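You operate a simulated robot arm through the tools that you are given. There is no shell and no other tool.

You are at the controls of a simulated robot arm. One attempt, no reset.

JOB
Put things in order on the top of the low table. At the end: the white tub from the top of the low table stands where the beige packet stood; the beige packet from the top of the low table stands where the brown copper tumbler stood; the pink carton from the top of the low table stands where the purple dough stood; the purple dough is in the gold brass bowl; the brown copper tumbler stands where the pink carton stood; whatever was shut is shut again. Leave all else as you found it, and nothing knocked over.
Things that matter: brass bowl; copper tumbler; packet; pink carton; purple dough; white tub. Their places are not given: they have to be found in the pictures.

Only the result counts: the job must be done as asked and must still hold three seconds after the hand-in. Knocking over, shifting, dropping, spilling or breaking anything else fails it.

ROBOT AND FRAMES
A 6-joint arm with a two-finger parallel gripper, fixed in place. Base frame: the origin is at the foot of the arm, x ahead of it, y to its left, z up; the work surface is at about z = 0. Units: m, rad, N and s.
With the tool pointing down near the work surface it reaches from about 0.12 to 0.5 m from the base axis. Its first joint turns from -1.257 to 1.257 rad. Payload 0.65 kg.
Tool frame: the origin (TCP) lies between the finger pads and is the grasp point; the fingertips stand 0.025 m ahead of it; z points along the fingers, y is the line along which they close. Largest opening 0.076 m; finger width 0.018, thickness 0.01; the body of the gripper, 0.036 by 0.078 m, starts 0.045 m behind the TCP.
Orientation is that of the tool frame in the base frame, as [roll, pitch, yaw] about the fixed x, y, z axes, in that order (R = Rz(yaw) Ry(pitch) Rx(roll)). With the fingers straight down and closing along the base's y, the tool's x points along the base's -x, its y along +y and its z along -z.

CONTROLS
- The arm moves only by the tool move_arm. Its arguments are lists of equal length, an entry for each row: "offset": the shift along the tool's x, y, z in m, a list of three; "angular": the turn, a rotation vector about the tool's x, y, z in rad, a list of three. In form: {"offset": [[x, y, z], ...], "angular": [[ax, ay, az], ...]}. A call has 1 to 20 rows; each row shifts and turns the commanded pose from where the row before left it, along the tool's axes as they then stand. "hand" is the gripper command, from -1 (fully open) to 1 (shut), values between in proportion, set as the call begins (left out, the last holds). Rows are played at 5 a second. More than 0.05 m and 0.15 rad between two rows, or a gripper value outside its range, and nothing of the call is played. A pose out of reach is approached as far as the arm can. The call stops where the force on the tool passes 40 N (or 10 N more than at its start, if that is more) or the arm is blocked; 0.2 s more then pass. Each finger travels about 0.108 m/s and halts on what it meets, pressing with about 43 N; the grip force reading is that of the motor and also rises with nothing between the fingers. The clock runs only during rows and for 0.2 s after the last one: add rows that do not move to give the fingers time. The reply holds the time, the measured pose of the TCP, the force on the tool along the base axes, the opening and the grip force, in the units named above and with some noise, with the torque about the TCP (base axes, N m) and any sound that the robot's microphone picked up.
- Cameras (640 x 400 px; columns grow to the right, rows downward): "scene" is fixed at [0.0662, 0.2761, 0.407]; the picture's right is [-0.69, -0.72, 0.00], its down [-0.38, 0.37, -0.85] and it looks along [0.61, -0.59, -0.53] (base axes); focal length 214 px, centre (320, 200). "wrist" rides on the gripper at [0.058, 0.011, -0.081] in the tool frame; the picture's right is [-0.18, 0.98, 0.00], its down [-0.75, -0.14, -0.64] and it looks along [-0.63, -0.12, 0.77] (tool axes); focal length 243 px, centre (320, 200).
- capture(camera): a new picture of that camera. It takes no simulated time.
- locate(camera, pixels): for up to 12 pixels [column, row] of the newest picture of that camera ("zoom" is the newest enlarged one), the place [x, y, z] in the base frame of the surface seen there, good to about 0.002 m. It takes no simulated time.
- inspect(camera, box): a new picture of the part [left, top, right, bottom] of that camera's present view, enlarged. It takes no simulated time.
- job_done(): hands the job in; it is judged then, once.

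Open the gripper and draw the arm clear of the work before you hand the job in, unless the task says otherwise.

The tools are called after ">>>" as a command line: name --argument value ..., lists and objects as JSON in quotes. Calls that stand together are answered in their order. move_arm: Moves the arm, as the interface text tells. Its arguments: {"type":"object","properties":{"offset":{"type":"array"},"angular":{"type":"array"},"hand":{"type":"number"}},"required":["offset","angular"]} The other tools are called the same way: capture (camera) takes a picture; locate (camera, pixels) gives the place of the surface under pixels of a picture; inspect (camera, box) takes an enlarged picture of a part of a camera's view; job_done () hands the job in.

At the start:

```text
clock: 0.0
tcp_pos: [0.2023, -0.1284, 0.3594]
orientation: [-3.141, 0.0, 3.141]
contact_force: [0.3, -0.6, 0.0]
torque: [0.02, 0.02, 0.04]
gripper_width: 0.0762
grasp_force: 0.0
```

scene: 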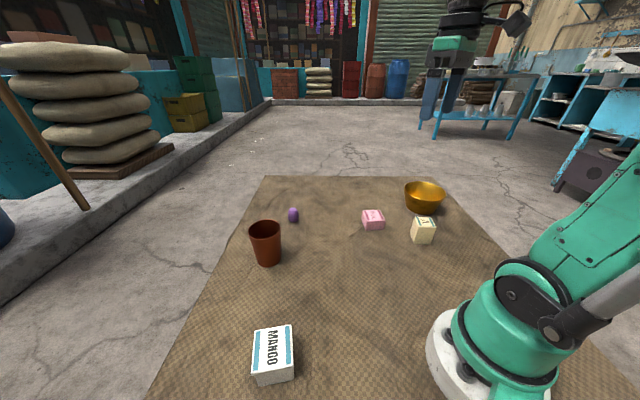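
wrist: 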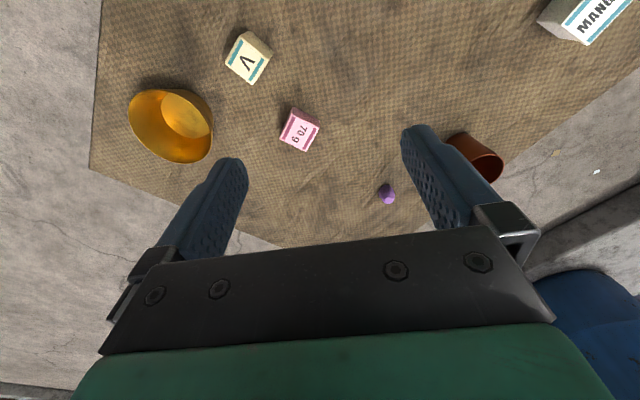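

The scene picture shows a mat with a MANGO box (272,355), copper tumbler (266,243), purple dough (293,215), pink carton (373,219), beige packet (423,230) and brass bowl (424,197). I take enlarged pictures to look closer.

>>> inspect --camera "scene" --box '[220, 170, 460, 320]'

>>> inspect --camera "wrist" --box '[90, 0, 410, 200]'

>>> inspect --camera "scene" --box '[200, 300, 360, 400]'

```text
2.67 times, centred on (340, 245) of scene
```

zoom: 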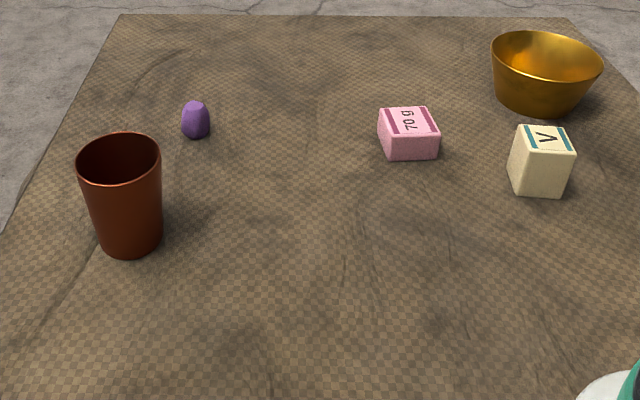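

```text
2.00 times, centred on (250, 100) of wrist
```

zoom: 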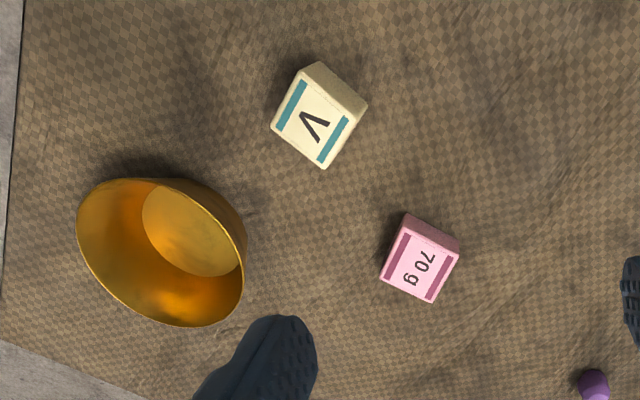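

```text
4.00 times, centred on (280, 350) of scene
```

zoom: 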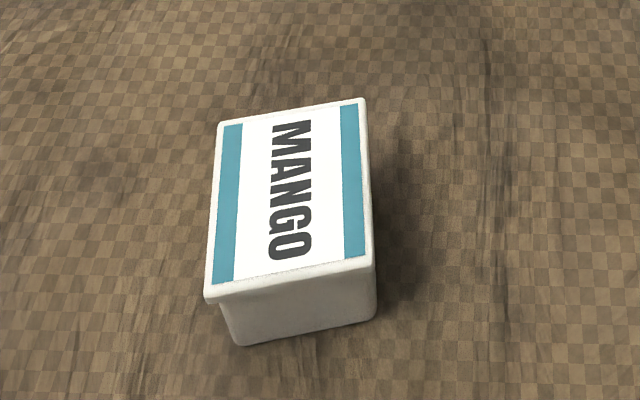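

The MANGO tub shows in the zoom with top corners (220,124), (363,100), (371,258), (208,296) and bottom (238,343), (375,316). I locate those, and the scene objects roughly.

>>> locate --camera "zoom" --pixels '[[222, 126], [362, 102], [369, 258], [208, 294], [238, 341], [374, 314], [290, 195], [420, 320], [200, 350], [150, 200], [304, 310]]'

>>> locate --camera "wrist" --pixels '[[236, 67], [230, 64], [251, 83], [240, 36], [265, 56], [282, 138], [305, 151], [318, 122], [294, 109], [387, 194], [387, 186], [387, 203]]'

```text
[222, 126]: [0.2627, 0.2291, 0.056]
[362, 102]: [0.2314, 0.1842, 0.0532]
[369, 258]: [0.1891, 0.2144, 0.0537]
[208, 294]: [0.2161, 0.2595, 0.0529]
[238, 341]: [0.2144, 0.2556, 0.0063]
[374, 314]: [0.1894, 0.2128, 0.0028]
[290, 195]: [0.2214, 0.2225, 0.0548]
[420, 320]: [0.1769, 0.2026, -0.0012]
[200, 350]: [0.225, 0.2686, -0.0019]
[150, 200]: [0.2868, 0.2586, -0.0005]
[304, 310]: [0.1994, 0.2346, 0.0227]
```

```text
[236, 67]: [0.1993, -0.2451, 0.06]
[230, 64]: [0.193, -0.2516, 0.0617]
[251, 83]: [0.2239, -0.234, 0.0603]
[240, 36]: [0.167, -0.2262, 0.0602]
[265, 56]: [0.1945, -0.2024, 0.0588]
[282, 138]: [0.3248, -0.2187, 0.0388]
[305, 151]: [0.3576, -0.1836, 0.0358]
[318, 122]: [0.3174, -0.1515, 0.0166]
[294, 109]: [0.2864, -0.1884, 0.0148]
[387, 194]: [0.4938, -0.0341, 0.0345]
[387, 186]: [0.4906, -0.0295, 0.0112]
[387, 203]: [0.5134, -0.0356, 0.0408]
```

The tub stands about (0.225,0.222), top at z≈0.054. Now I enlarge the scene around the other objects to locate them.

>>> inspect --camera "scene" --box '[350, 175, 462, 245]'

```text
5.71 times, centred on (406, 210) of scene
```

zoom: 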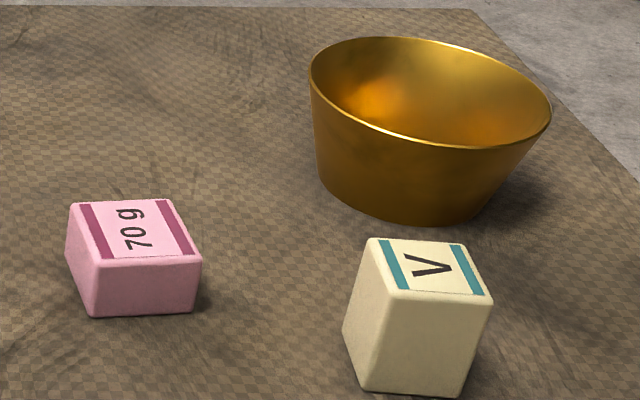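

Pink carton top corners (70,204), (168,200), (200,258), (98,263); packet top (370,240), (465,244), (492,298), (388,292); bowl rim from (310,78) to (550,115). I locate those.

>>> locate --camera "zoom" --pixels '[[73, 206], [167, 202], [198, 257], [99, 262], [94, 314], [190, 310], [372, 242], [463, 246], [489, 296], [389, 290], [364, 386], [462, 392]]'

>>> locate --camera "zoom" --pixels '[[312, 80], [549, 117], [430, 144], [410, 38], [520, 77], [340, 115], [500, 140], [420, 110], [430, 223], [322, 180], [490, 205], [380, 38]]'

```text
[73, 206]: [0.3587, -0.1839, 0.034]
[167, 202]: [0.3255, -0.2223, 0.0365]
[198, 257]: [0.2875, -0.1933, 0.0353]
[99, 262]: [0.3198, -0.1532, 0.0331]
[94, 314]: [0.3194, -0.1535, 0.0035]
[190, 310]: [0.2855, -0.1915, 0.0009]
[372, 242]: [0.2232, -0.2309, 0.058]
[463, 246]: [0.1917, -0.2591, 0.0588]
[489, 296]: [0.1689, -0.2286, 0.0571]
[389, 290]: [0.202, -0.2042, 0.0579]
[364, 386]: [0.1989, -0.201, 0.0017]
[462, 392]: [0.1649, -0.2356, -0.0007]
```

```text
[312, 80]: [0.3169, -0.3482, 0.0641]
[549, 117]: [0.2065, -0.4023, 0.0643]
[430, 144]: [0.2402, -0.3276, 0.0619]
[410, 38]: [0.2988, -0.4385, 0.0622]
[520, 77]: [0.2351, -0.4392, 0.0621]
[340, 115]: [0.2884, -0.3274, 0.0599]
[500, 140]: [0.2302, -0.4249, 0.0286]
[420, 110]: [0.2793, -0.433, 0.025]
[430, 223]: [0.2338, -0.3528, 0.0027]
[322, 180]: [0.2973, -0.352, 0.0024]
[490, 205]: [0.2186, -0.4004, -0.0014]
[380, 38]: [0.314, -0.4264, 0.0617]
```

Carton centre ≈(0.323,-0.188), packet ≈(0.196,-0.231), bowl ≈(0.262,-0.380). Now the tumbler and the dough.

>>> inspect --camera "scene" --box '[232, 200, 328, 275]'

```text
5.33 times, centred on (280, 238) of scene
```

zoom: 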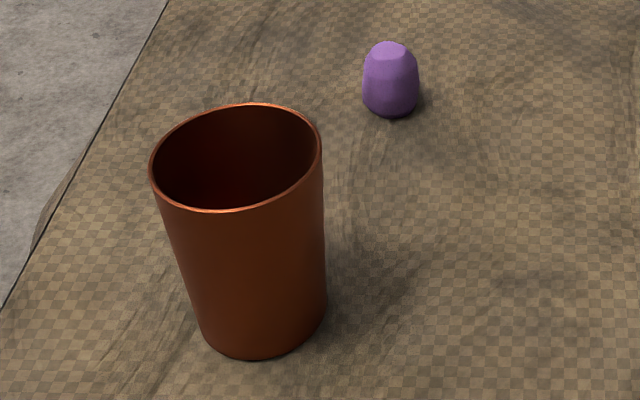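

The tumbler rim spans (150,165)–(322,150), base near (260,358); the dough spans (363,80)–(419,80), bottom (392,117). Locating these.

>>> locate --camera "zoom" --pixels '[[152, 168], [320, 150], [235, 211], [250, 105], [200, 208], [290, 192], [262, 357], [205, 335], [322, 315], [235, 180], [180, 120], [300, 118]]'

>>> locate --camera "zoom" --pixels '[[388, 43], [390, 50], [390, 70], [392, 100], [394, 116], [366, 85], [416, 85], [372, 106], [412, 106], [392, 122], [440, 100], [340, 100]]'

```text
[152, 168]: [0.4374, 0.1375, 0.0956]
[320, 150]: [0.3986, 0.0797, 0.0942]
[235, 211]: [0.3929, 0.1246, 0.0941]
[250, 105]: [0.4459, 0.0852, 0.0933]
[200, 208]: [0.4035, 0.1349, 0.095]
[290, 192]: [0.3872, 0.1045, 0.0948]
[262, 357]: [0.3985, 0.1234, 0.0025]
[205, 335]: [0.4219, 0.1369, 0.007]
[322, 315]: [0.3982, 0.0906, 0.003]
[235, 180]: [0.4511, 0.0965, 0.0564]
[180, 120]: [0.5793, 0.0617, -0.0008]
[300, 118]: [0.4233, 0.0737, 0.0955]
```

```text
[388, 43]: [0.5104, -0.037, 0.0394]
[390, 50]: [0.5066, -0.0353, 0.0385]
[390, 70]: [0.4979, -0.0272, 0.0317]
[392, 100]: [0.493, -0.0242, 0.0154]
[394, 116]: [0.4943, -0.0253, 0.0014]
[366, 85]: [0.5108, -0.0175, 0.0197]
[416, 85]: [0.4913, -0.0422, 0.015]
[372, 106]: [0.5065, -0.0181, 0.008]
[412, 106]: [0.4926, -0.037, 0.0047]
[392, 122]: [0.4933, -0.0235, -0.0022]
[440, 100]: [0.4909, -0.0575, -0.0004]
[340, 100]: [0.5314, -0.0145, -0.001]
```

Tumbler centre ≈(0.419,0.1065), rim ø≈0.066, height 0.095; dough ≈(0.502,-0.033), ø≈0.031, height 0.039. Since the dough goes first, I move over toward (0.45,-0.033,0.20) with the hand open and the tool straight down.

>>> move_arm --offset '[[-0.031, 0.0119, 0.02], [-0.031, 0.0119, 0.02], [-0.031, 0.0119, 0.02], [-0.031, 0.0119, 0.02], [-0.031, 0.0119, 0.02], [-0.031, 0.0119, 0.02], [-0.031, 0.0119, 0.02], [-0.031, 0.0119, 0.02], [0, 0, 0]]' --angular '[[0, 0, 0], [0, 0, 0], [0, 0, 0], [0, 0, 0], [0, 0, 0], [0, 0, 0], [0, 0, 0], [0, 0, 0], [0, 0, 0]]' --hand -1

>>> capture --camera "wrist"

```text
clock: 2.0
tcp_pos: [0.4514, -0.0334, 0.2005]
orientation: [-3.141, 0.002, -3.141]
contact_force: [-1.0, 0.0, -0.1]
torque: [0.01, -0.01, 0.02]
gripper_width: 0.0761
grasp_force: 0.1
```

```text
taken
```

wrist: 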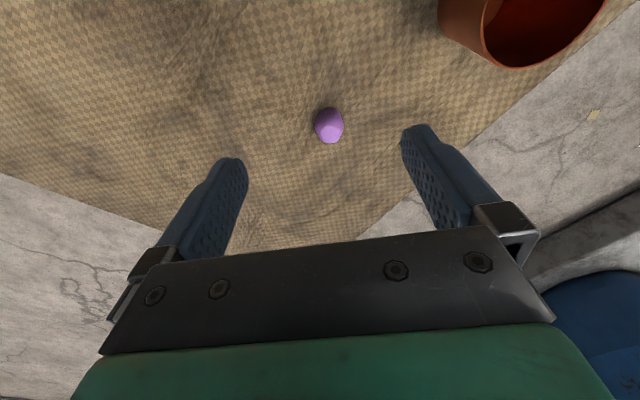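

The arm is at (0.451,-0.033,0.2005) and the dough shows at (329,125). I enlarge around it to get its centre.

>>> inspect --camera "wrist" --box '[289, 100, 369, 150]'

>>> inspect --camera "wrist" --box '[430, 0, 622, 120]'

```text
8.00 times, centred on (329, 125) of wrist
```

zoom: 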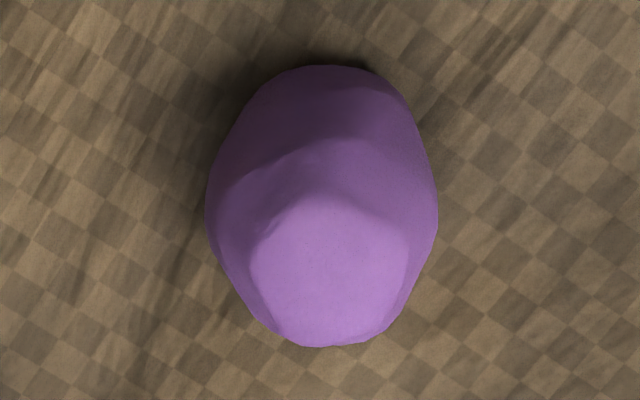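

```text
3.33 times, centred on (526, 60) of wrist
```

zoom: 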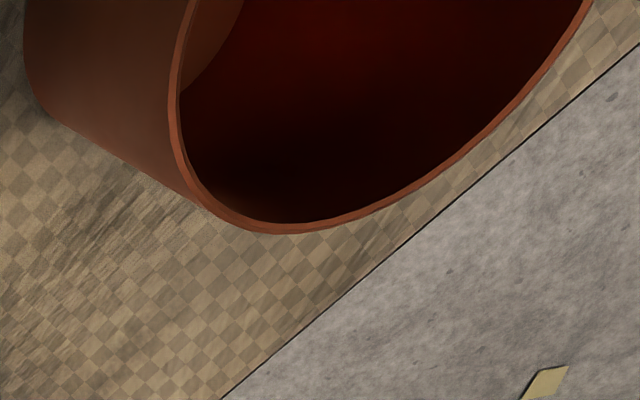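

The dough's flat top centres at wrist (330.5,133), with edges at (315.5,126) and (343,126). I locate those.

>>> locate --camera "wrist" --pixels '[[330.5, 133], [320.5, 133], [340, 133], [316, 126], [342.5, 126], [329, 109.5], [330, 141], [329, 116]]'

```text
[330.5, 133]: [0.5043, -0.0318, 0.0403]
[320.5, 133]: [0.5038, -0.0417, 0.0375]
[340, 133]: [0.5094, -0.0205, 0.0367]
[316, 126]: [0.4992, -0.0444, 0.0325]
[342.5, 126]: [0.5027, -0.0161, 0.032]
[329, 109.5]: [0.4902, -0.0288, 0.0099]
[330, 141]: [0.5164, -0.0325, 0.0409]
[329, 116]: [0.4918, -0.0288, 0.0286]
```

Dough centre ≈(0.503,-0.0305), width ≈0.03 along y. I move over it to z≈0.12 and check that the arm actually reaches.

>>> move_arm --offset '[[-0.0172, 0.001, 0.0268], [-0.0172, 0.001, 0.0268], [-0.0172, 0.001, 0.0268], [0, 0, 0]]' --angular '[[0, 0, 0], [0, 0, 0], [0, 0, 0], [0, 0, 0]]'

```text
clock: 3.0
tcp_pos: [0.4907, -0.0292, 0.118]
orientation: [3.141, 0.0, 3.141]
contact_force: [-0.3, 0.3, -0.5]
torque: [-0.02, 0.05, 0.02]
gripper_width: 0.0758
grasp_force: 0.0
out of reach, approached as far as the arm can: row 2, 3
```

The arm stopped at x=0.491 with the tool vertical, short of 0.503. I tilt the fingers outward about tool y by 0.2 rad (closing axis stays along base y) and check the pose.

>>> move_arm --offset '[[0, 0, 0], [0, 0, 0], [0, 0, 0]]' --angular '[[0, -0.1, 0], [0, -0.1, 0], [0, 0, 0]]'

```text
clock: 3.8
tcp_pos: [0.4905, -0.0293, 0.1164]
orientation: [3.141, 0.2, -3.141]
contact_force: [-0.5, -0.5, 0.9]
torque: [-0.02, -0.02, 0.0]
gripper_width: 0.0759
grasp_force: 0.0
```

The tool now tilts 0.2 rad outward at (0.4905,-0.0293,0.1164). I lower it to about (0.501,-0.0305,0.06) around the dough with the hand open.

>>> move_arm --offset '[[0.0003, -0.0004, 0.0191], [0.0003, -0.0004, 0.0191], [0.0003, -0.0004, 0.0191], [0, 0, 0]]' --angular '[[0, 0, 0], [0, 0, 0], [0, 0, 0], [0, 0, 0]]'

>>> capture --camera "wrist"

```text
clock: 4.8
tcp_pos: [0.4983, -0.0293, 0.0603]
orientation: [3.142, 0.201, 3.14]
contact_force: [0.2, -0.3, -0.2]
torque: [0.02, 0.02, 0.01]
gripper_width: 0.0761
grasp_force: 0.0
```

```text
taken
```

wrist: 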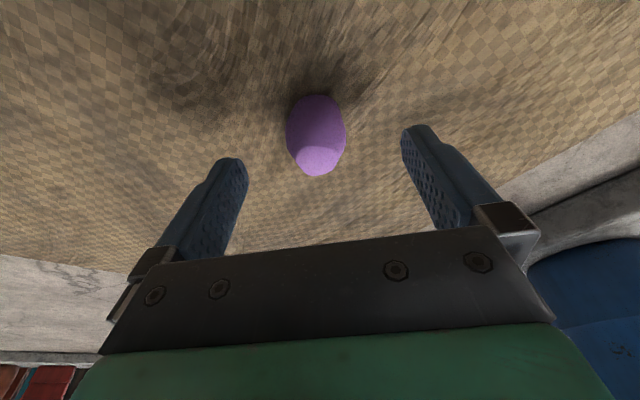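

The dough at (316,135) sits between the fingers (235 and 415). I lower to z≈0.030 so the pads cover it.

>>> move_arm --offset '[[0.002, -0.0004, 0.015], [0.002, -0.0004, 0.015], [0, 0, 0]]' --angular '[[0, 0, 0], [0, 0, 0], [0, 0, 0]]'

>>> capture --camera "wrist"

>>> capture --camera "scene"

```text
clock: 5.6
tcp_pos: [0.5018, -0.0298, 0.0294]
orientation: [3.14, 0.2, -3.14]
contact_force: [0.8, 0.2, -0.6]
torque: [-0.01, 0.01, 0.03]
gripper_width: 0.0758
grasp_force: 0.1
```

```text
taken
```

wrist: 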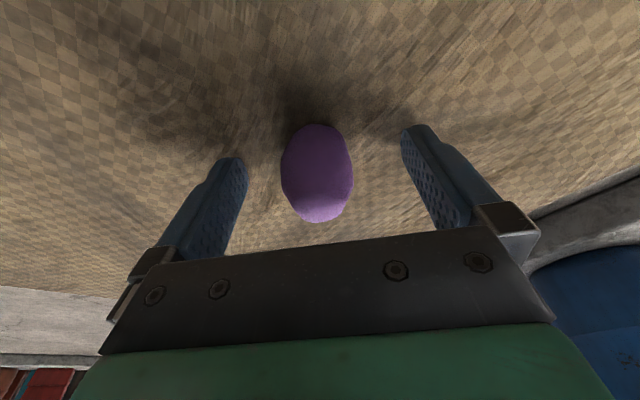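

```text
taken
```

scene: 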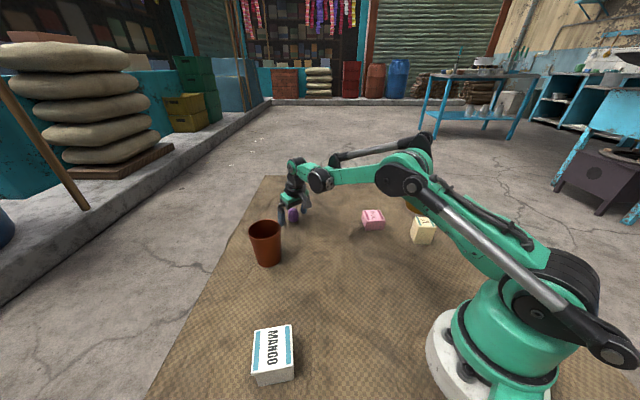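

The dough (317,172) lies between the pads with room on both sides. I close gently to about 0.025 m opening first and read the grip force.

>>> move_arm --offset '[[0, 0, 0], [0, 0, 0], [0, 0, 0]]' --angular '[[0, 0, 0], [0, 0, 0], [0, 0, 0]]' --hand 0.34

```text
clock: 6.4
tcp_pos: [0.5013, -0.0293, 0.0305]
orientation: [-3.141, 0.202, 3.141]
contact_force: [0.6, -0.4, 0.0]
torque: [0.01, -0.01, -0.02]
gripper_width: 0.0322
grasp_force: 43.1
```

The grip holds at 0.032 m width with 43 N. I lift up and back to about (0.45,-0.03,0.15), then return the tool to vertical.

>>> move_arm --offset '[[0.002, 0, -0.0199], [0.0078, 0, -0.0356], [0.0077, 0, -0.036], [0.0077, 0, -0.036], [0, 0, 0], [0, 0, 0], [0, 0, 0]]' --angular '[[0, 0, 0], [0, 0, 0], [0, 0, 0], [0, 0, 0], [0, 0.1, 0], [0, 0.1, 0], [0, 0, 0]]'

>>> capture --camera "wrist"

```text
clock: 8.0
tcp_pos: [0.4517, -0.0297, 0.1496]
orientation: [-3.141, -0.004, -3.14]
contact_force: [1.1, -1.3, -0.4]
torque: [0.05, -0.02, 0.0]
gripper_width: 0.0322
grasp_force: 43.3
```

```text
taken
```

wrist: 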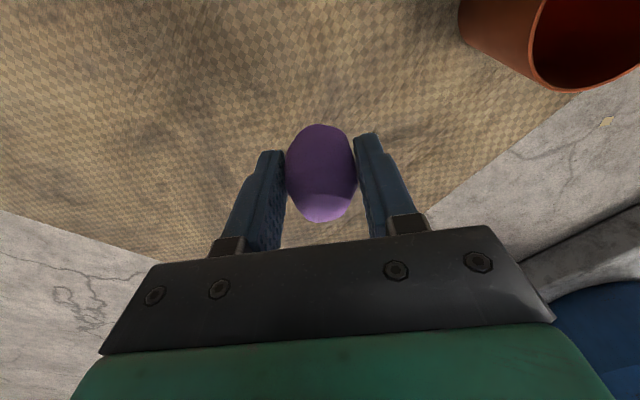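

The dough is held between the pads. I carry it to above the bowl at about (0.264,-0.381,0.15).

>>> move_arm --offset '[[0.0188, -0.0351, 0], [0.0188, -0.0351, 0], [0.0188, -0.0351, 0], [0.0188, -0.0351, 0], [0.0188, -0.0351, 0], [0.0188, -0.0351, 0], [0.0188, -0.0351, 0], [0.0188, -0.0351, 0], [0.0188, -0.0351, 0], [0.0188, -0.0351, 0], [0, 0, 0]]' --angular '[[0, 0, 0], [0, 0, 0], [0, 0, 0], [0, 0, 0], [0, 0, 0], [0, 0, 0], [0, 0, 0], [0, 0, 0], [0, 0, 0], [0, 0, 0], [0, 0, 0]]'

>>> capture --camera "wrist"

>>> capture --camera "scene"

```text
clock: 10.4
tcp_pos: [0.263, -0.3834, 0.1502]
orientation: [-3.141, 0.001, 3.142]
contact_force: [-0.3, -0.6, 0.8]
torque: [-0.02, -0.01, 0.0]
gripper_width: 0.0324
grasp_force: 43.3
```

```text
taken
```

wrist: 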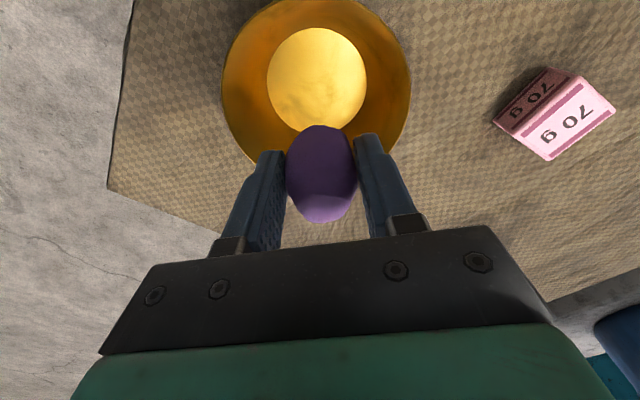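

```text
taken
```

scene: 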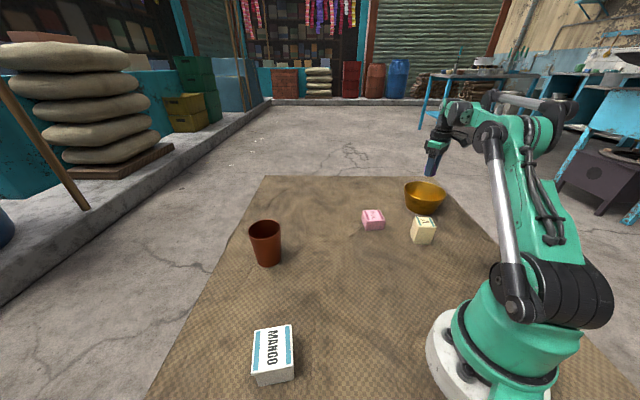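

The bowl floor shows at (267–366, 28–130) in the wrist picture. I locate its edges to confirm the bowl's centre and floor height.

>>> locate --camera "wrist" --pixels '[[270, 80], [363, 80], [317, 31], [290, 115], [345, 115], [317, 79], [223, 80], [409, 80], [300, 1], [235, 135], [400, 130]]'

```text
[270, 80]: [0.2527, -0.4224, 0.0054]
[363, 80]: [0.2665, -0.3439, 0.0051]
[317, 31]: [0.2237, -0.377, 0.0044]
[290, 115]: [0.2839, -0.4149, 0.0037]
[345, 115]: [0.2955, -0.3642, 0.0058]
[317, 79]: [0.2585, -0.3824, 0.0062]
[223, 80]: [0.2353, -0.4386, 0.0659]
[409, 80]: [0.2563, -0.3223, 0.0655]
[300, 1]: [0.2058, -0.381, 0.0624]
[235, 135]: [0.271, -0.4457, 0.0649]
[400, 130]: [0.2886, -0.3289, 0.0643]
```

The bowl floor is at z≈0.005, centred at ≈(0.263,-0.383), right under the TCP. I lower to TCP z≈0.040, which brings the dough's bottom to just above the floor.

>>> move_arm --offset '[[0, 0, 0.03], [0, 0, 0.03], [0, 0, 0.03], [0, 0, 0.012], [0, 0, 0.007], [0, 0, 0]]' --angular '[[0, 0, 0], [0, 0, 0], [0, 0, 0], [0, 0, 0], [0, 0, 0], [0, 0, 0]]'

>>> capture --camera "wrist"

```text
clock: 11.8
tcp_pos: [0.2631, -0.3836, 0.0404]
orientation: [3.141, -0.001, 3.142]
contact_force: [0.0, -0.3, 0.6]
torque: [0.02, -0.01, 0.01]
gripper_width: 0.0321
grasp_force: 42.7
```

```text
taken
```

wrist: 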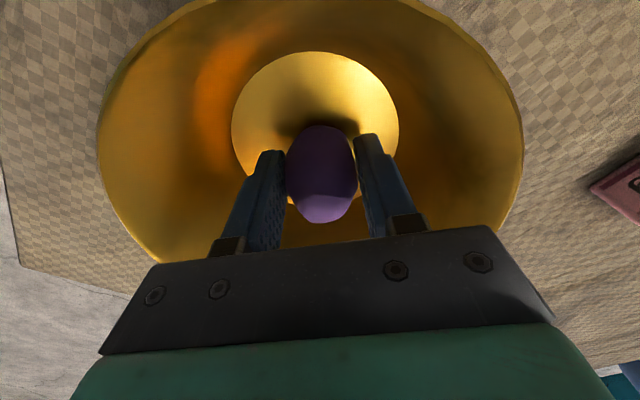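

The dough hangs inside the bowl with no contact force. I lower 3 mm more, then open partway to about 0.05 m.

>>> move_arm --offset '[[0, 0, 0.003], [0, 0, 0]]' --angular '[[0, 0, 0], [0, 0, 0]]'

>>> move_arm --offset '[[0, 0, 0], [0, 0, 0]]' --angular '[[0, 0, 0], [0, 0, 0]]' --hand -0.3

>>> capture --camera "wrist"

```text
clock: 12.4
tcp_pos: [0.2634, -0.3813, 0.0371]
orientation: [3.14, 0.001, -3.14]
contact_force: [-0.5, 0.0, -0.5]
torque: [-0.02, 0.02, -0.01]
gripper_width: 0.0318
grasp_force: 42.7
```

```text
clock: 13.0
tcp_pos: [0.2622, -0.3814, 0.0385]
orientation: [3.141, -0.001, 3.141]
contact_force: [-0.6, 0.8, -0.5]
torque: [0.01, -0.02, 0.01]
gripper_width: 0.0494
grasp_force: 0.0
```

```text
taken
```

wrist: 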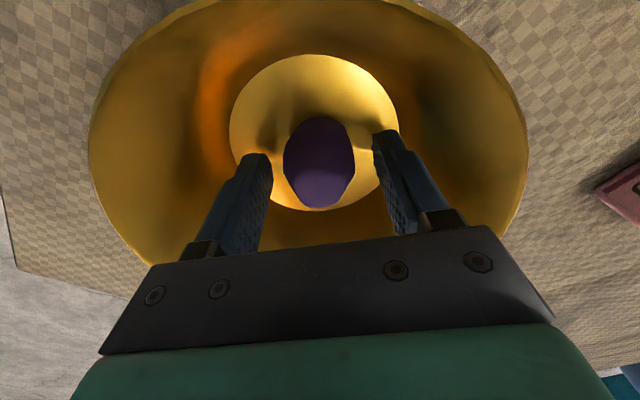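

The dough rests in the bowl between the open fingers. I rise straight up to z≈0.20 and look again.

>>> move_arm --offset '[[0, 0, -0.02], [0, 0, -0.035], [0, 0, -0.035], [0, 0, -0.035], [0, 0, -0.037], [0, 0, 0]]' --angular '[[0, 0, 0], [0, 0, 0], [0, 0, 0], [0, 0, 0], [0, 0, 0], [0, 0, 0]]'

>>> capture --camera "wrist"

>>> capture --camera "scene"

```text
clock: 14.4
tcp_pos: [0.2627, -0.3817, 0.2005]
orientation: [3.14, 0.002, 3.141]
contact_force: [-0.1, 0.4, -0.1]
torque: [0.01, -0.02, -0.02]
gripper_width: 0.0497
grasp_force: 0.0
```

```text
taken
```

wrist: 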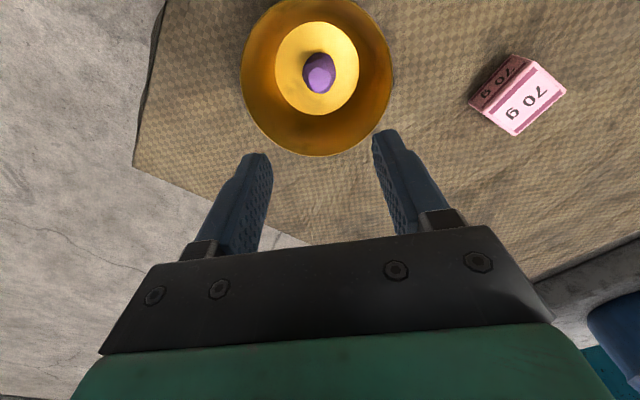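

```text
taken
```

scene: 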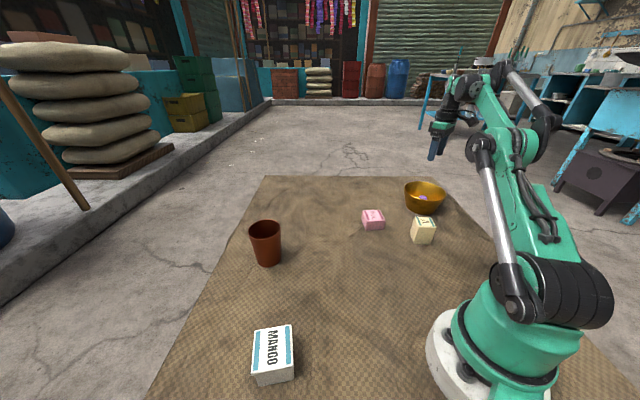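

The dough is in the bowl and the bowl has not moved. Next the pink carton: I move to about (0.30,-0.188,0.18) with the hand open and look down at it.

>>> move_arm --offset '[[-0.0075, 0.0388, 0.004], [-0.0075, 0.0388, 0.004], [-0.0075, 0.0388, 0.004], [-0.0075, 0.0388, 0.004], [-0.0075, 0.0388, 0.004], [0, 0, 0]]' --angular '[[0, 0, 0], [0, 0, 0], [0, 0, 0], [0, 0, 0], [0, 0, 0], [0, 0, 0]]' --hand -1

>>> inspect --camera "wrist" --box '[240, 60, 400, 160]'

```text
clock: 15.8
tcp_pos: [0.3017, -0.1859, 0.1785]
orientation: [-3.141, -0.001, -3.141]
contact_force: [-0.5, 0.0, 0.1]
torque: [0.0, 0.0, -0.03]
gripper_width: 0.0759
grasp_force: 0.0
```

```text
4.00 times, centred on (320, 110) of wrist
```

zoom: 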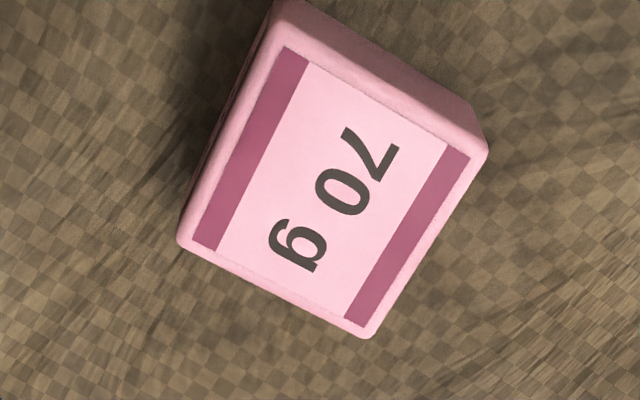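

The carton's top corners show at (285,42), (485,152), (368,335), (182,240) in the zoom, label corners at (285,47), (470,157), (363,326), (192,240). I locate these for its exact pose.

>>> locate --camera "zoom" --pixels '[[285, 48], [468, 158], [362, 326], [194, 241], [330, 190], [280, 40], [480, 152], [366, 332], [184, 238], [300, 150], [400, 250]]'

```text
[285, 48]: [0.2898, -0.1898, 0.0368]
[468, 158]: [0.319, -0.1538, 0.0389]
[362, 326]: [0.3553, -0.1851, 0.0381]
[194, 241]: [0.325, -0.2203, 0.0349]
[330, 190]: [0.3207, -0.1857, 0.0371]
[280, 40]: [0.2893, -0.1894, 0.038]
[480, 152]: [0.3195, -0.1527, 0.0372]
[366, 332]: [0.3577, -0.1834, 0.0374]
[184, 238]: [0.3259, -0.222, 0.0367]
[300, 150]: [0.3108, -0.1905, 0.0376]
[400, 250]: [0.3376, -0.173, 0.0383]
```

Carton centre ≈(0.323,-0.187), square ≈0.049 m with faces at 50° and -40°. I go over it, turn +0.695 rad about tool z to square the fingers with its faces, and tilt 0.25 rad outward (the tilt I'll also need at the far place).

>>> move_arm --offset '[[-0.0095, 0, 0.039], [-0.0096, 0, 0.039], [0, 0, 0], [0, 0, 0], [0, 0, 0], [0, 0, 0], [0, 0, 0], [0, 0, 0], [0, 0, 0], [0, 0, 0]]' --angular '[[0, 0, 0], [0, 0, 0], [0, 0, 0.139], [0, 0, 0.139], [0, 0, 0.139], [0, 0, 0.139], [0, 0, 0.139], [0, -0.125, 0], [0, -0.125, 0], [0, 0, 0]]'

>>> capture --camera "wrist"

```text
clock: 18.0
tcp_pos: [0.3213, -0.1876, 0.1021]
orientation: [-3.14, 0.25, 2.445]
contact_force: [-0.3, 0.1, -1.0]
torque: [0.03, 0.06, 0.02]
gripper_width: 0.076
grasp_force: 0.0
```

```text
taken
```

wrist: 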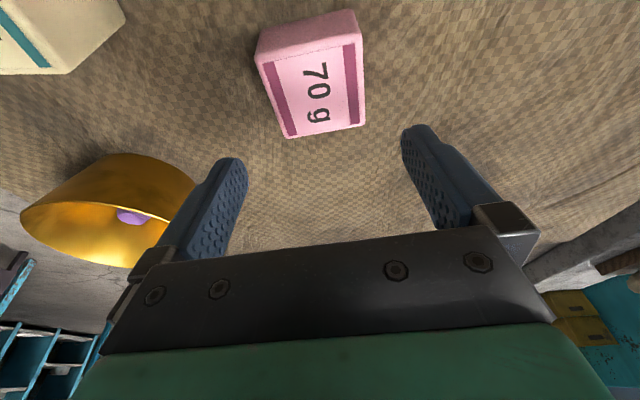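

The carton's edges line up with the closing axis (edge slope ≈8° in the picture matches the camera's turn). I lower around it to z≈0.031.

>>> move_arm --offset '[[0.0062, 0.0004, 0.0229], [0.0062, 0.0003, 0.0229], [0.0061, 0.0003, 0.0228], [0, 0, 0]]' --angular '[[0, 0, 0], [0, 0, 0], [0, 0, 0], [0, 0, 0]]'

>>> capture --camera "wrist"

```text
clock: 19.0
tcp_pos: [0.3206, -0.1856, 0.0322]
orientation: [3.141, 0.25, 2.446]
contact_force: [-0.9, -0.2, 0.4]
torque: [0.03, 0.0, 0.01]
gripper_width: 0.0759
grasp_force: 0.0
```

```text
taken
```

wrist: 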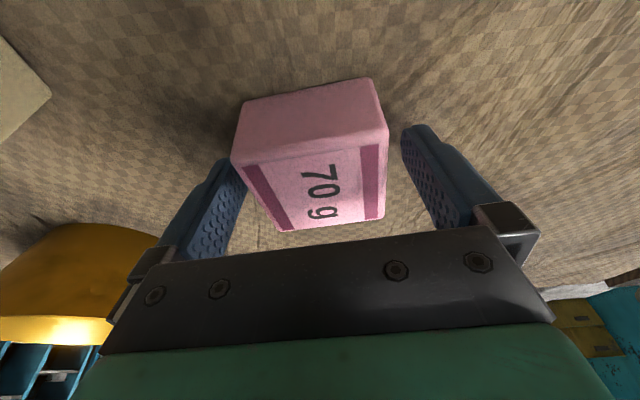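

The carton sits between the fingers, roughly centred on column 320, no contact yet. I close the gripper on it.

>>> move_arm --offset '[[0, 0, 0], [0, 0, 0], [0, 0, 0]]' --angular '[[0, 0, 0], [0, 0, 0], [0, 0, 0]]' --hand 0.2

>>> capture --camera "wrist"

```text
clock: 19.8
tcp_pos: [0.3195, -0.1842, 0.0322]
orientation: [3.139, 0.249, 2.447]
contact_force: [-0.3, -0.5, -0.6]
torque: [-0.01, 0.0, 0.01]
gripper_width: 0.0544
grasp_force: 43.0
```

```text
taken
```

wrist: 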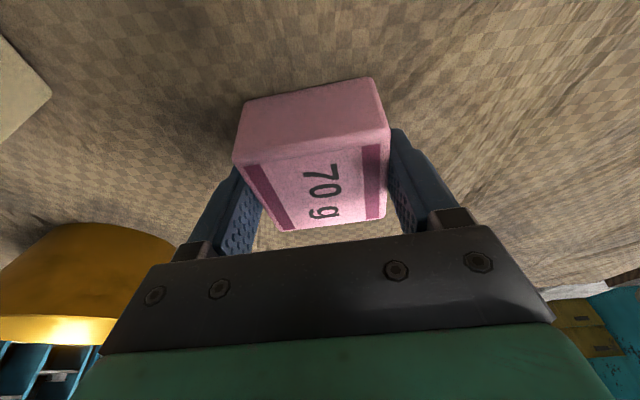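

The carton is held at 0.054 m with 43 N. I lift straight up 6 cm, then turn the tool back by 0.695 rad about the vertical so that it heads along base x.

>>> move_arm --offset '[[-0.0037, 0, -0.0145], [-0.0055, 0, -0.0218], [-0.0056, 0, -0.0218], [0, 0, 0], [0, 0, 0], [0, 0, 0], [0, 0, 0], [0, 0, 0], [0, 0, 0]]' --angular '[[0, 0, 0], [0, 0, 0], [0, 0, 0], [-0.0344, 0, -0.1347], [-0.0344, 0, -0.1347], [-0.0344, 0, -0.1347], [-0.0344, 0, -0.1347], [-0.0344, 0, -0.1347], [0, 0, 0]]'

>>> capture --camera "wrist"

```text
clock: 21.8
tcp_pos: [0.3202, -0.1866, 0.0921]
orientation: [-3.139, 0.25, -3.139]
contact_force: [-0.2, -0.6, -1.2]
torque: [0.0, -0.01, 0.0]
gripper_width: 0.0541
grasp_force: 42.8
```

```text
taken
```

wrist: 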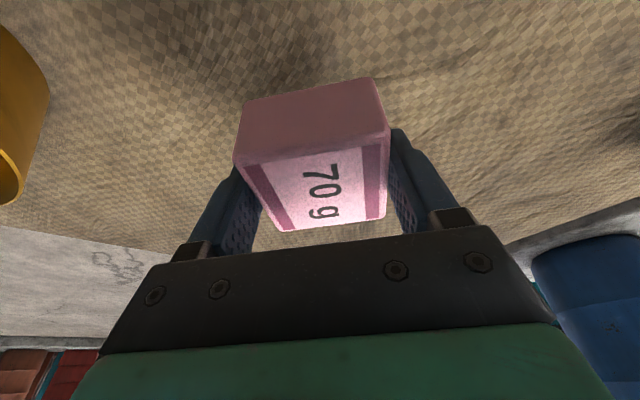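

The carton is lifted and level, heading along x. I carry it toward the dough's old place, ending near (0.499,-0.0305,0.077).

>>> move_arm --offset '[[-0.0283, 0.0259, 0.0098], [-0.0283, 0.0259, 0.0098], [-0.0283, 0.0259, 0.0098], [-0.0283, 0.0259, 0.0098], [-0.0283, 0.0259, 0.0098], [-0.0283, 0.0259, 0.0098], [0, 0, 0]]' --angular '[[0, 0, 0], [0, 0, 0], [0, 0, 0], [0, 0, 0], [0, 0, 0], [0, 0, 0], [0, 0, 0]]'

>>> capture --camera "scene"

```text
clock: 23.4
tcp_pos: [0.4973, -0.03, 0.0731]
orientation: [-3.141, 0.251, -3.141]
contact_force: [0.7, 0.4, -0.4]
torque: [0.02, -0.01, 0.01]
gripper_width: 0.054
grasp_force: 43.2
```

```text
taken
```

scene: 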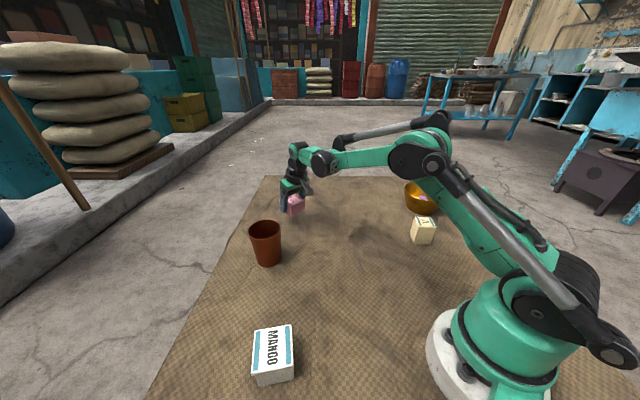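

TCP is at (0.497,-0.030,0.073) with the carton held. I lower to z≈0.035, a few mm above its resting height.

>>> move_arm --offset '[[0.0025, -0.0002, 0.0124], [0.0025, -0.0002, 0.0124], [0.0025, -0.0001, 0.0125], [0, 0, 0]]' --angular '[[0, 0, 0], [0, 0, 0], [0, 0, 0], [0, 0, 0]]'

>>> capture --camera "wrist"

>>> inspect --camera "scene" --box '[240, 130, 400, 230]'

```text
clock: 24.4
tcp_pos: [0.4999, -0.0303, 0.0367]
orientation: [3.14, 0.248, -3.141]
contact_force: [0.0, -0.9, -0.7]
torque: [0.0, -0.02, -0.02]
gripper_width: 0.0541
grasp_force: 43.3
```

```text
taken
```

wrist: 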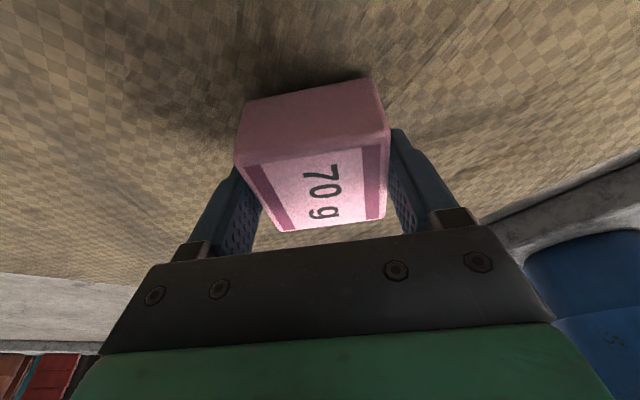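

```text
4.00 times, centred on (320, 180) of scene
```

zoom: 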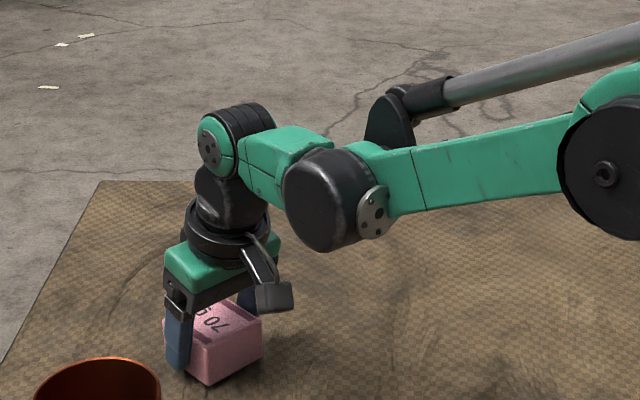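

The carton hovers a few mm above the mat. I lower 4 mm in small steps watching for contact.

>>> move_arm --offset '[[0.0005, 0, 0.0019], [0.0004, 0, 0.0015], [0, 0, 0]]' --angular '[[0, 0, 0], [0, 0, 0], [0, 0, 0]]'

```text
clock: 25.2
tcp_pos: [0.5009, -0.0315, 0.0337]
orientation: [3.141, 0.249, -3.139]
contact_force: [0.1, -0.8, -1.4]
torque: [0.0, -0.02, 0.0]
gripper_width: 0.0543
grasp_force: 43.2
```

Still no contact force; z≈0.0337. I go down 1 mm more, then open the hand.

>>> move_arm --offset '[[0.0003, 0, 0.001], [0, 0, 0]]' --angular '[[0, 0, 0], [0, 0, 0]]'

>>> move_arm --offset '[[0, 0, 0], [0, 0, 0], [0, 0, 0]]' --angular '[[0, 0, 0], [0, 0, 0], [0, 0, 0]]' --hand -1

>>> capture --camera "wrist"

```text
clock: 25.8
tcp_pos: [0.5003, -0.0304, 0.0317]
orientation: [3.141, 0.25, -3.141]
contact_force: [0.4, -0.7, -0.5]
torque: [0.02, -0.04, 0.01]
gripper_width: 0.0542
grasp_force: 43.5
```

```text
clock: 26.6
tcp_pos: [0.5004, -0.0308, 0.0312]
orientation: [-3.141, 0.249, -3.141]
contact_force: [0.9, 0.3, 0.9]
torque: [-0.01, -0.01, 0.01]
gripper_width: 0.0759
grasp_force: 0.0
```

```text
taken
```

wrist: 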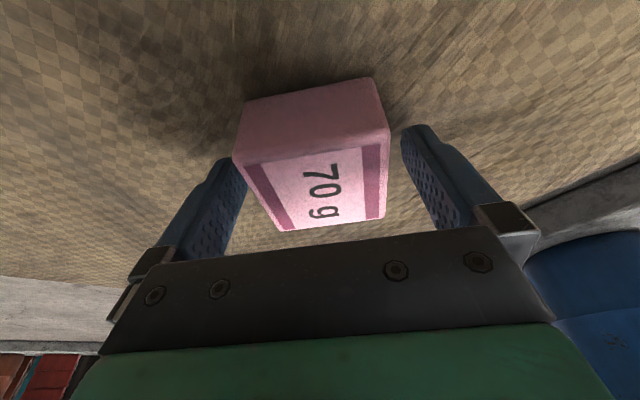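

The carton stands released. I withdraw along the tool axis, then return to vertical, and look at the scene.

>>> move_arm --offset '[[0, 0, -0.02], [0, 0, -0.035], [0, 0, -0.04], [0, 0, -0.04], [0, 0, 0], [0, 0, 0], [0, 0, 0]]' --angular '[[0, 0, 0], [0, 0, 0], [0, 0, 0], [0, 0, 0], [0, 0.125, 0], [0, 0.125, 0], [0, 0, 0]]'

>>> capture --camera "wrist"

>>> inspect --camera "scene" --box '[232, 175, 328, 275]'

```text
clock: 28.2
tcp_pos: [0.4674, -0.0316, 0.1625]
orientation: [3.141, -0.001, -3.141]
contact_force: [0.3, 0.5, 0.6]
torque: [0.02, 0.01, 0.02]
gripper_width: 0.0761
grasp_force: 0.1
```

```text
taken
```

wrist: 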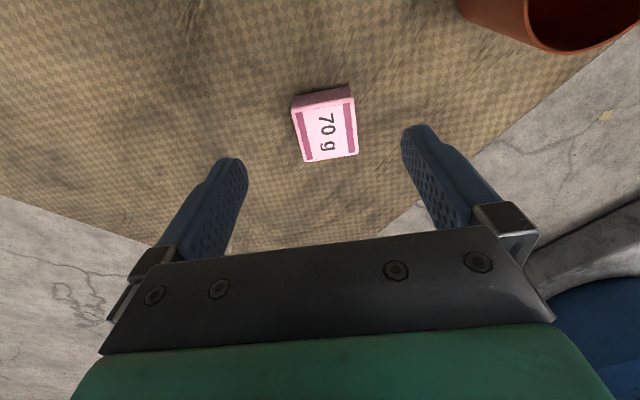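

```text
4.00 times, centred on (280, 225) of scene
```

zoom: 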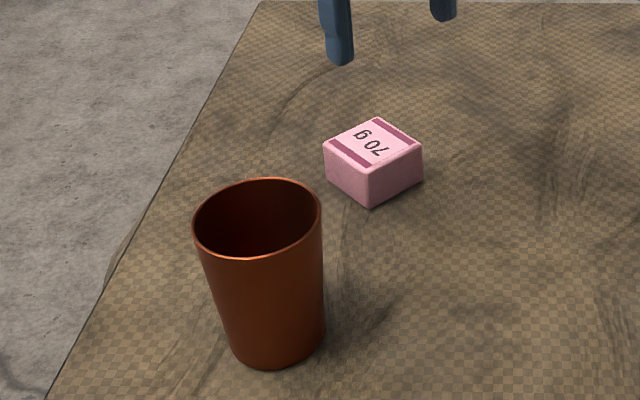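

The carton shows with top corners at wrist (292,108), (353,98), (357,154), (304,161). I locate them to check its place against the dough's old place (0.503,-0.0305).

>>> locate --camera "wrist" --pixels '[[294, 110], [352, 100], [356, 153], [304, 160], [326, 130]]'

>>> locate --camera "zoom" --pixels '[[325, 143], [377, 119], [421, 147], [369, 173]]'

```text
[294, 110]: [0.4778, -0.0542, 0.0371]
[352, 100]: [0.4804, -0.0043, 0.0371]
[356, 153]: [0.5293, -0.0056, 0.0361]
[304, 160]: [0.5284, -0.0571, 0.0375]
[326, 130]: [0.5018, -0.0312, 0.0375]
```

```text
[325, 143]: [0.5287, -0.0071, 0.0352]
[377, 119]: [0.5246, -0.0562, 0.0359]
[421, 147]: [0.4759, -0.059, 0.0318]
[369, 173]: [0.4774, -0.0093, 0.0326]
```

The carton stands centred at ≈(0.504,-0.030), matching the dough's place. Next the tumbler: I move to about (0.40,0.1065,0.20) above it for a close look.

>>> move_arm --offset '[[0.0134, 0.0276, -0.019], [0.0134, 0.0276, -0.019], [0.0134, 0.0276, 0], [0.0134, 0.0276, 0], [0.0134, 0.0277, 0], [0, 0, 0]]' --angular '[[0, 0, 0], [0, 0, 0], [0, 0, 0], [0, 0, 0], [0, 0, 0], [0, 0, 0]]'

>>> capture --camera "wrist"

```text
clock: 29.6
tcp_pos: [0.3997, 0.1074, 0.2037]
orientation: [-3.141, -0.001, 3.141]
contact_force: [-0.4, 1.0, 0.1]
torque: [0.01, 0.01, -0.02]
gripper_width: 0.0761
grasp_force: 0.0
```

```text
taken
```

wrist: 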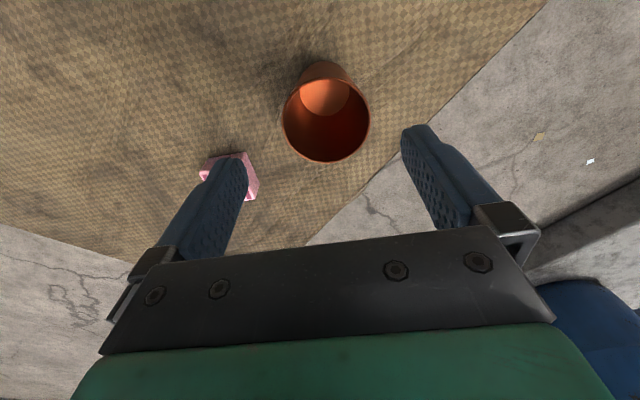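

The tumbler's rim spans about (282–371, 77–163). I enlarge it for an accurate centre.

>>> inspect --camera "wrist" --box '[246, 60, 406, 170]'

```text
3.64 times, centred on (326, 115) of wrist
```

zoom: 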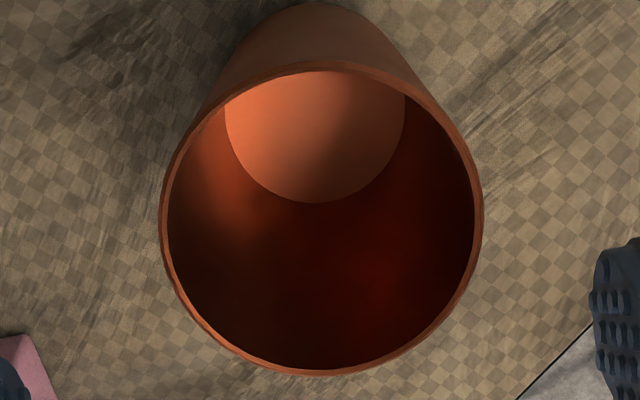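

Rim points in the zoom: left (163,222), right (480,208), bottom (322,372), top (320,66), and diagonals. The tumbler is empty; I locate the rim and inner floor.

>>> locate --camera "zoom" --pixels '[[164, 222], [479, 208], [322, 372], [320, 67], [203, 112], [435, 107], [210, 325], [440, 315], [320, 140], [320, 200], [228, 110], [403, 110]]'

```text
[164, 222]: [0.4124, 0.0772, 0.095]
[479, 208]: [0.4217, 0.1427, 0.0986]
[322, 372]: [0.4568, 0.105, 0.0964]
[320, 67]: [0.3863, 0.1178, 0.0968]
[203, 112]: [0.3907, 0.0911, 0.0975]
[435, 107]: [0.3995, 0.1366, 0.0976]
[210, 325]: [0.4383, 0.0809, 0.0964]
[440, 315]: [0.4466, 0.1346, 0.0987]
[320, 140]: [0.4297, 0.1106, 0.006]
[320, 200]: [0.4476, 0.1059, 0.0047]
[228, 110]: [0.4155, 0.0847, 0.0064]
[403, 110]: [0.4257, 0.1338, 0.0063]
```

The tumbler's axis is at ≈(0.4195,0.109), rim ø≈0.069, a tight fit for 0.076. I go to just above the rim (z≈0.13, tips at ≈0.105) and check the alignment visually.

>>> move_arm --offset '[[-0.0066, 0.0006, 0.0243], [-0.0066, 0.0006, 0.0243], [-0.0066, 0.0007, 0.0244], [0, 0, 0]]' --angular '[[0, 0, 0], [0, 0, 0], [0, 0, 0], [0, 0, 0]]'

>>> capture --camera "wrist"

>>> inspect --camera "scene" --box '[210, 170, 338, 270]'

```text
clock: 30.6
tcp_pos: [0.4206, 0.1084, 0.1281]
orientation: [3.141, -0.002, 3.141]
contact_force: [0.1, -0.6, -0.2]
torque: [0.0, -0.01, 0.0]
gripper_width: 0.0761
grasp_force: 0.0
```

```text
taken
```

wrist: 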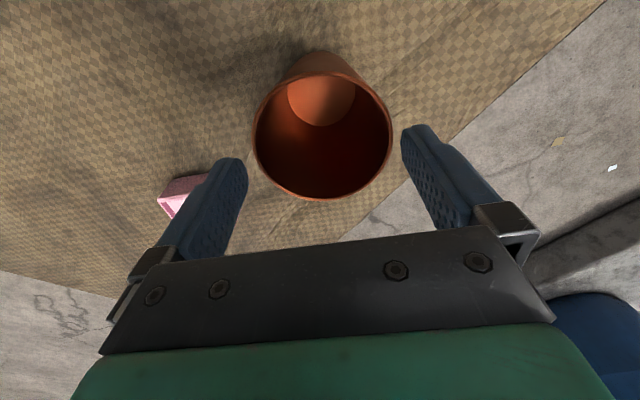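

```text
4.00 times, centred on (274, 220) of scene
```

zoom: 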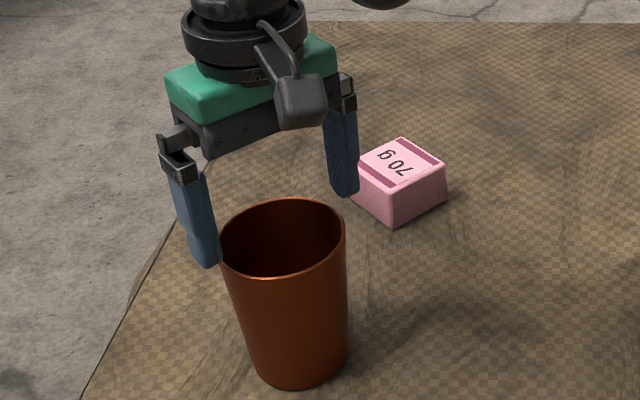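

The rim (252–392) seems centred between the finger tips (246 and 400). I enlarge for a precise check.

>>> inspect --camera "wrist" --box '[224, 90, 424, 215]'

```text
3.20 times, centred on (324, 152) of wrist
```

zoom: 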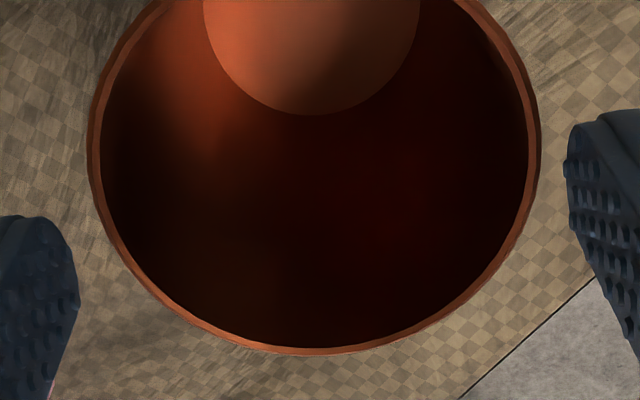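

Rim extremes are at zoom (89,150) and (540,140), bottom (320,353). I locate rim points at this close range to pin down diameter and centre.

>>> locate --camera "zoom" --pixels '[[92, 150], [537, 140], [320, 351], [115, 232], [520, 235], [190, 317], [440, 318], [100, 100], [530, 90], [255, 343], [380, 343], [310, 60]]'

```text
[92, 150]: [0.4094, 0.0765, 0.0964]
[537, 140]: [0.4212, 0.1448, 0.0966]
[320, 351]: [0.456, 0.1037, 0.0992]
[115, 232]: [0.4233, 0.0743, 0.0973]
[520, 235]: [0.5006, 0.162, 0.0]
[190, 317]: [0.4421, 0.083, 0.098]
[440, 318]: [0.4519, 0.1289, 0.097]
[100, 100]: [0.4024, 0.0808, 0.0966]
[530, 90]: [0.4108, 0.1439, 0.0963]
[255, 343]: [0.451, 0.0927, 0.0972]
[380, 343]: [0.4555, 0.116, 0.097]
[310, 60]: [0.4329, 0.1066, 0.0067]
```

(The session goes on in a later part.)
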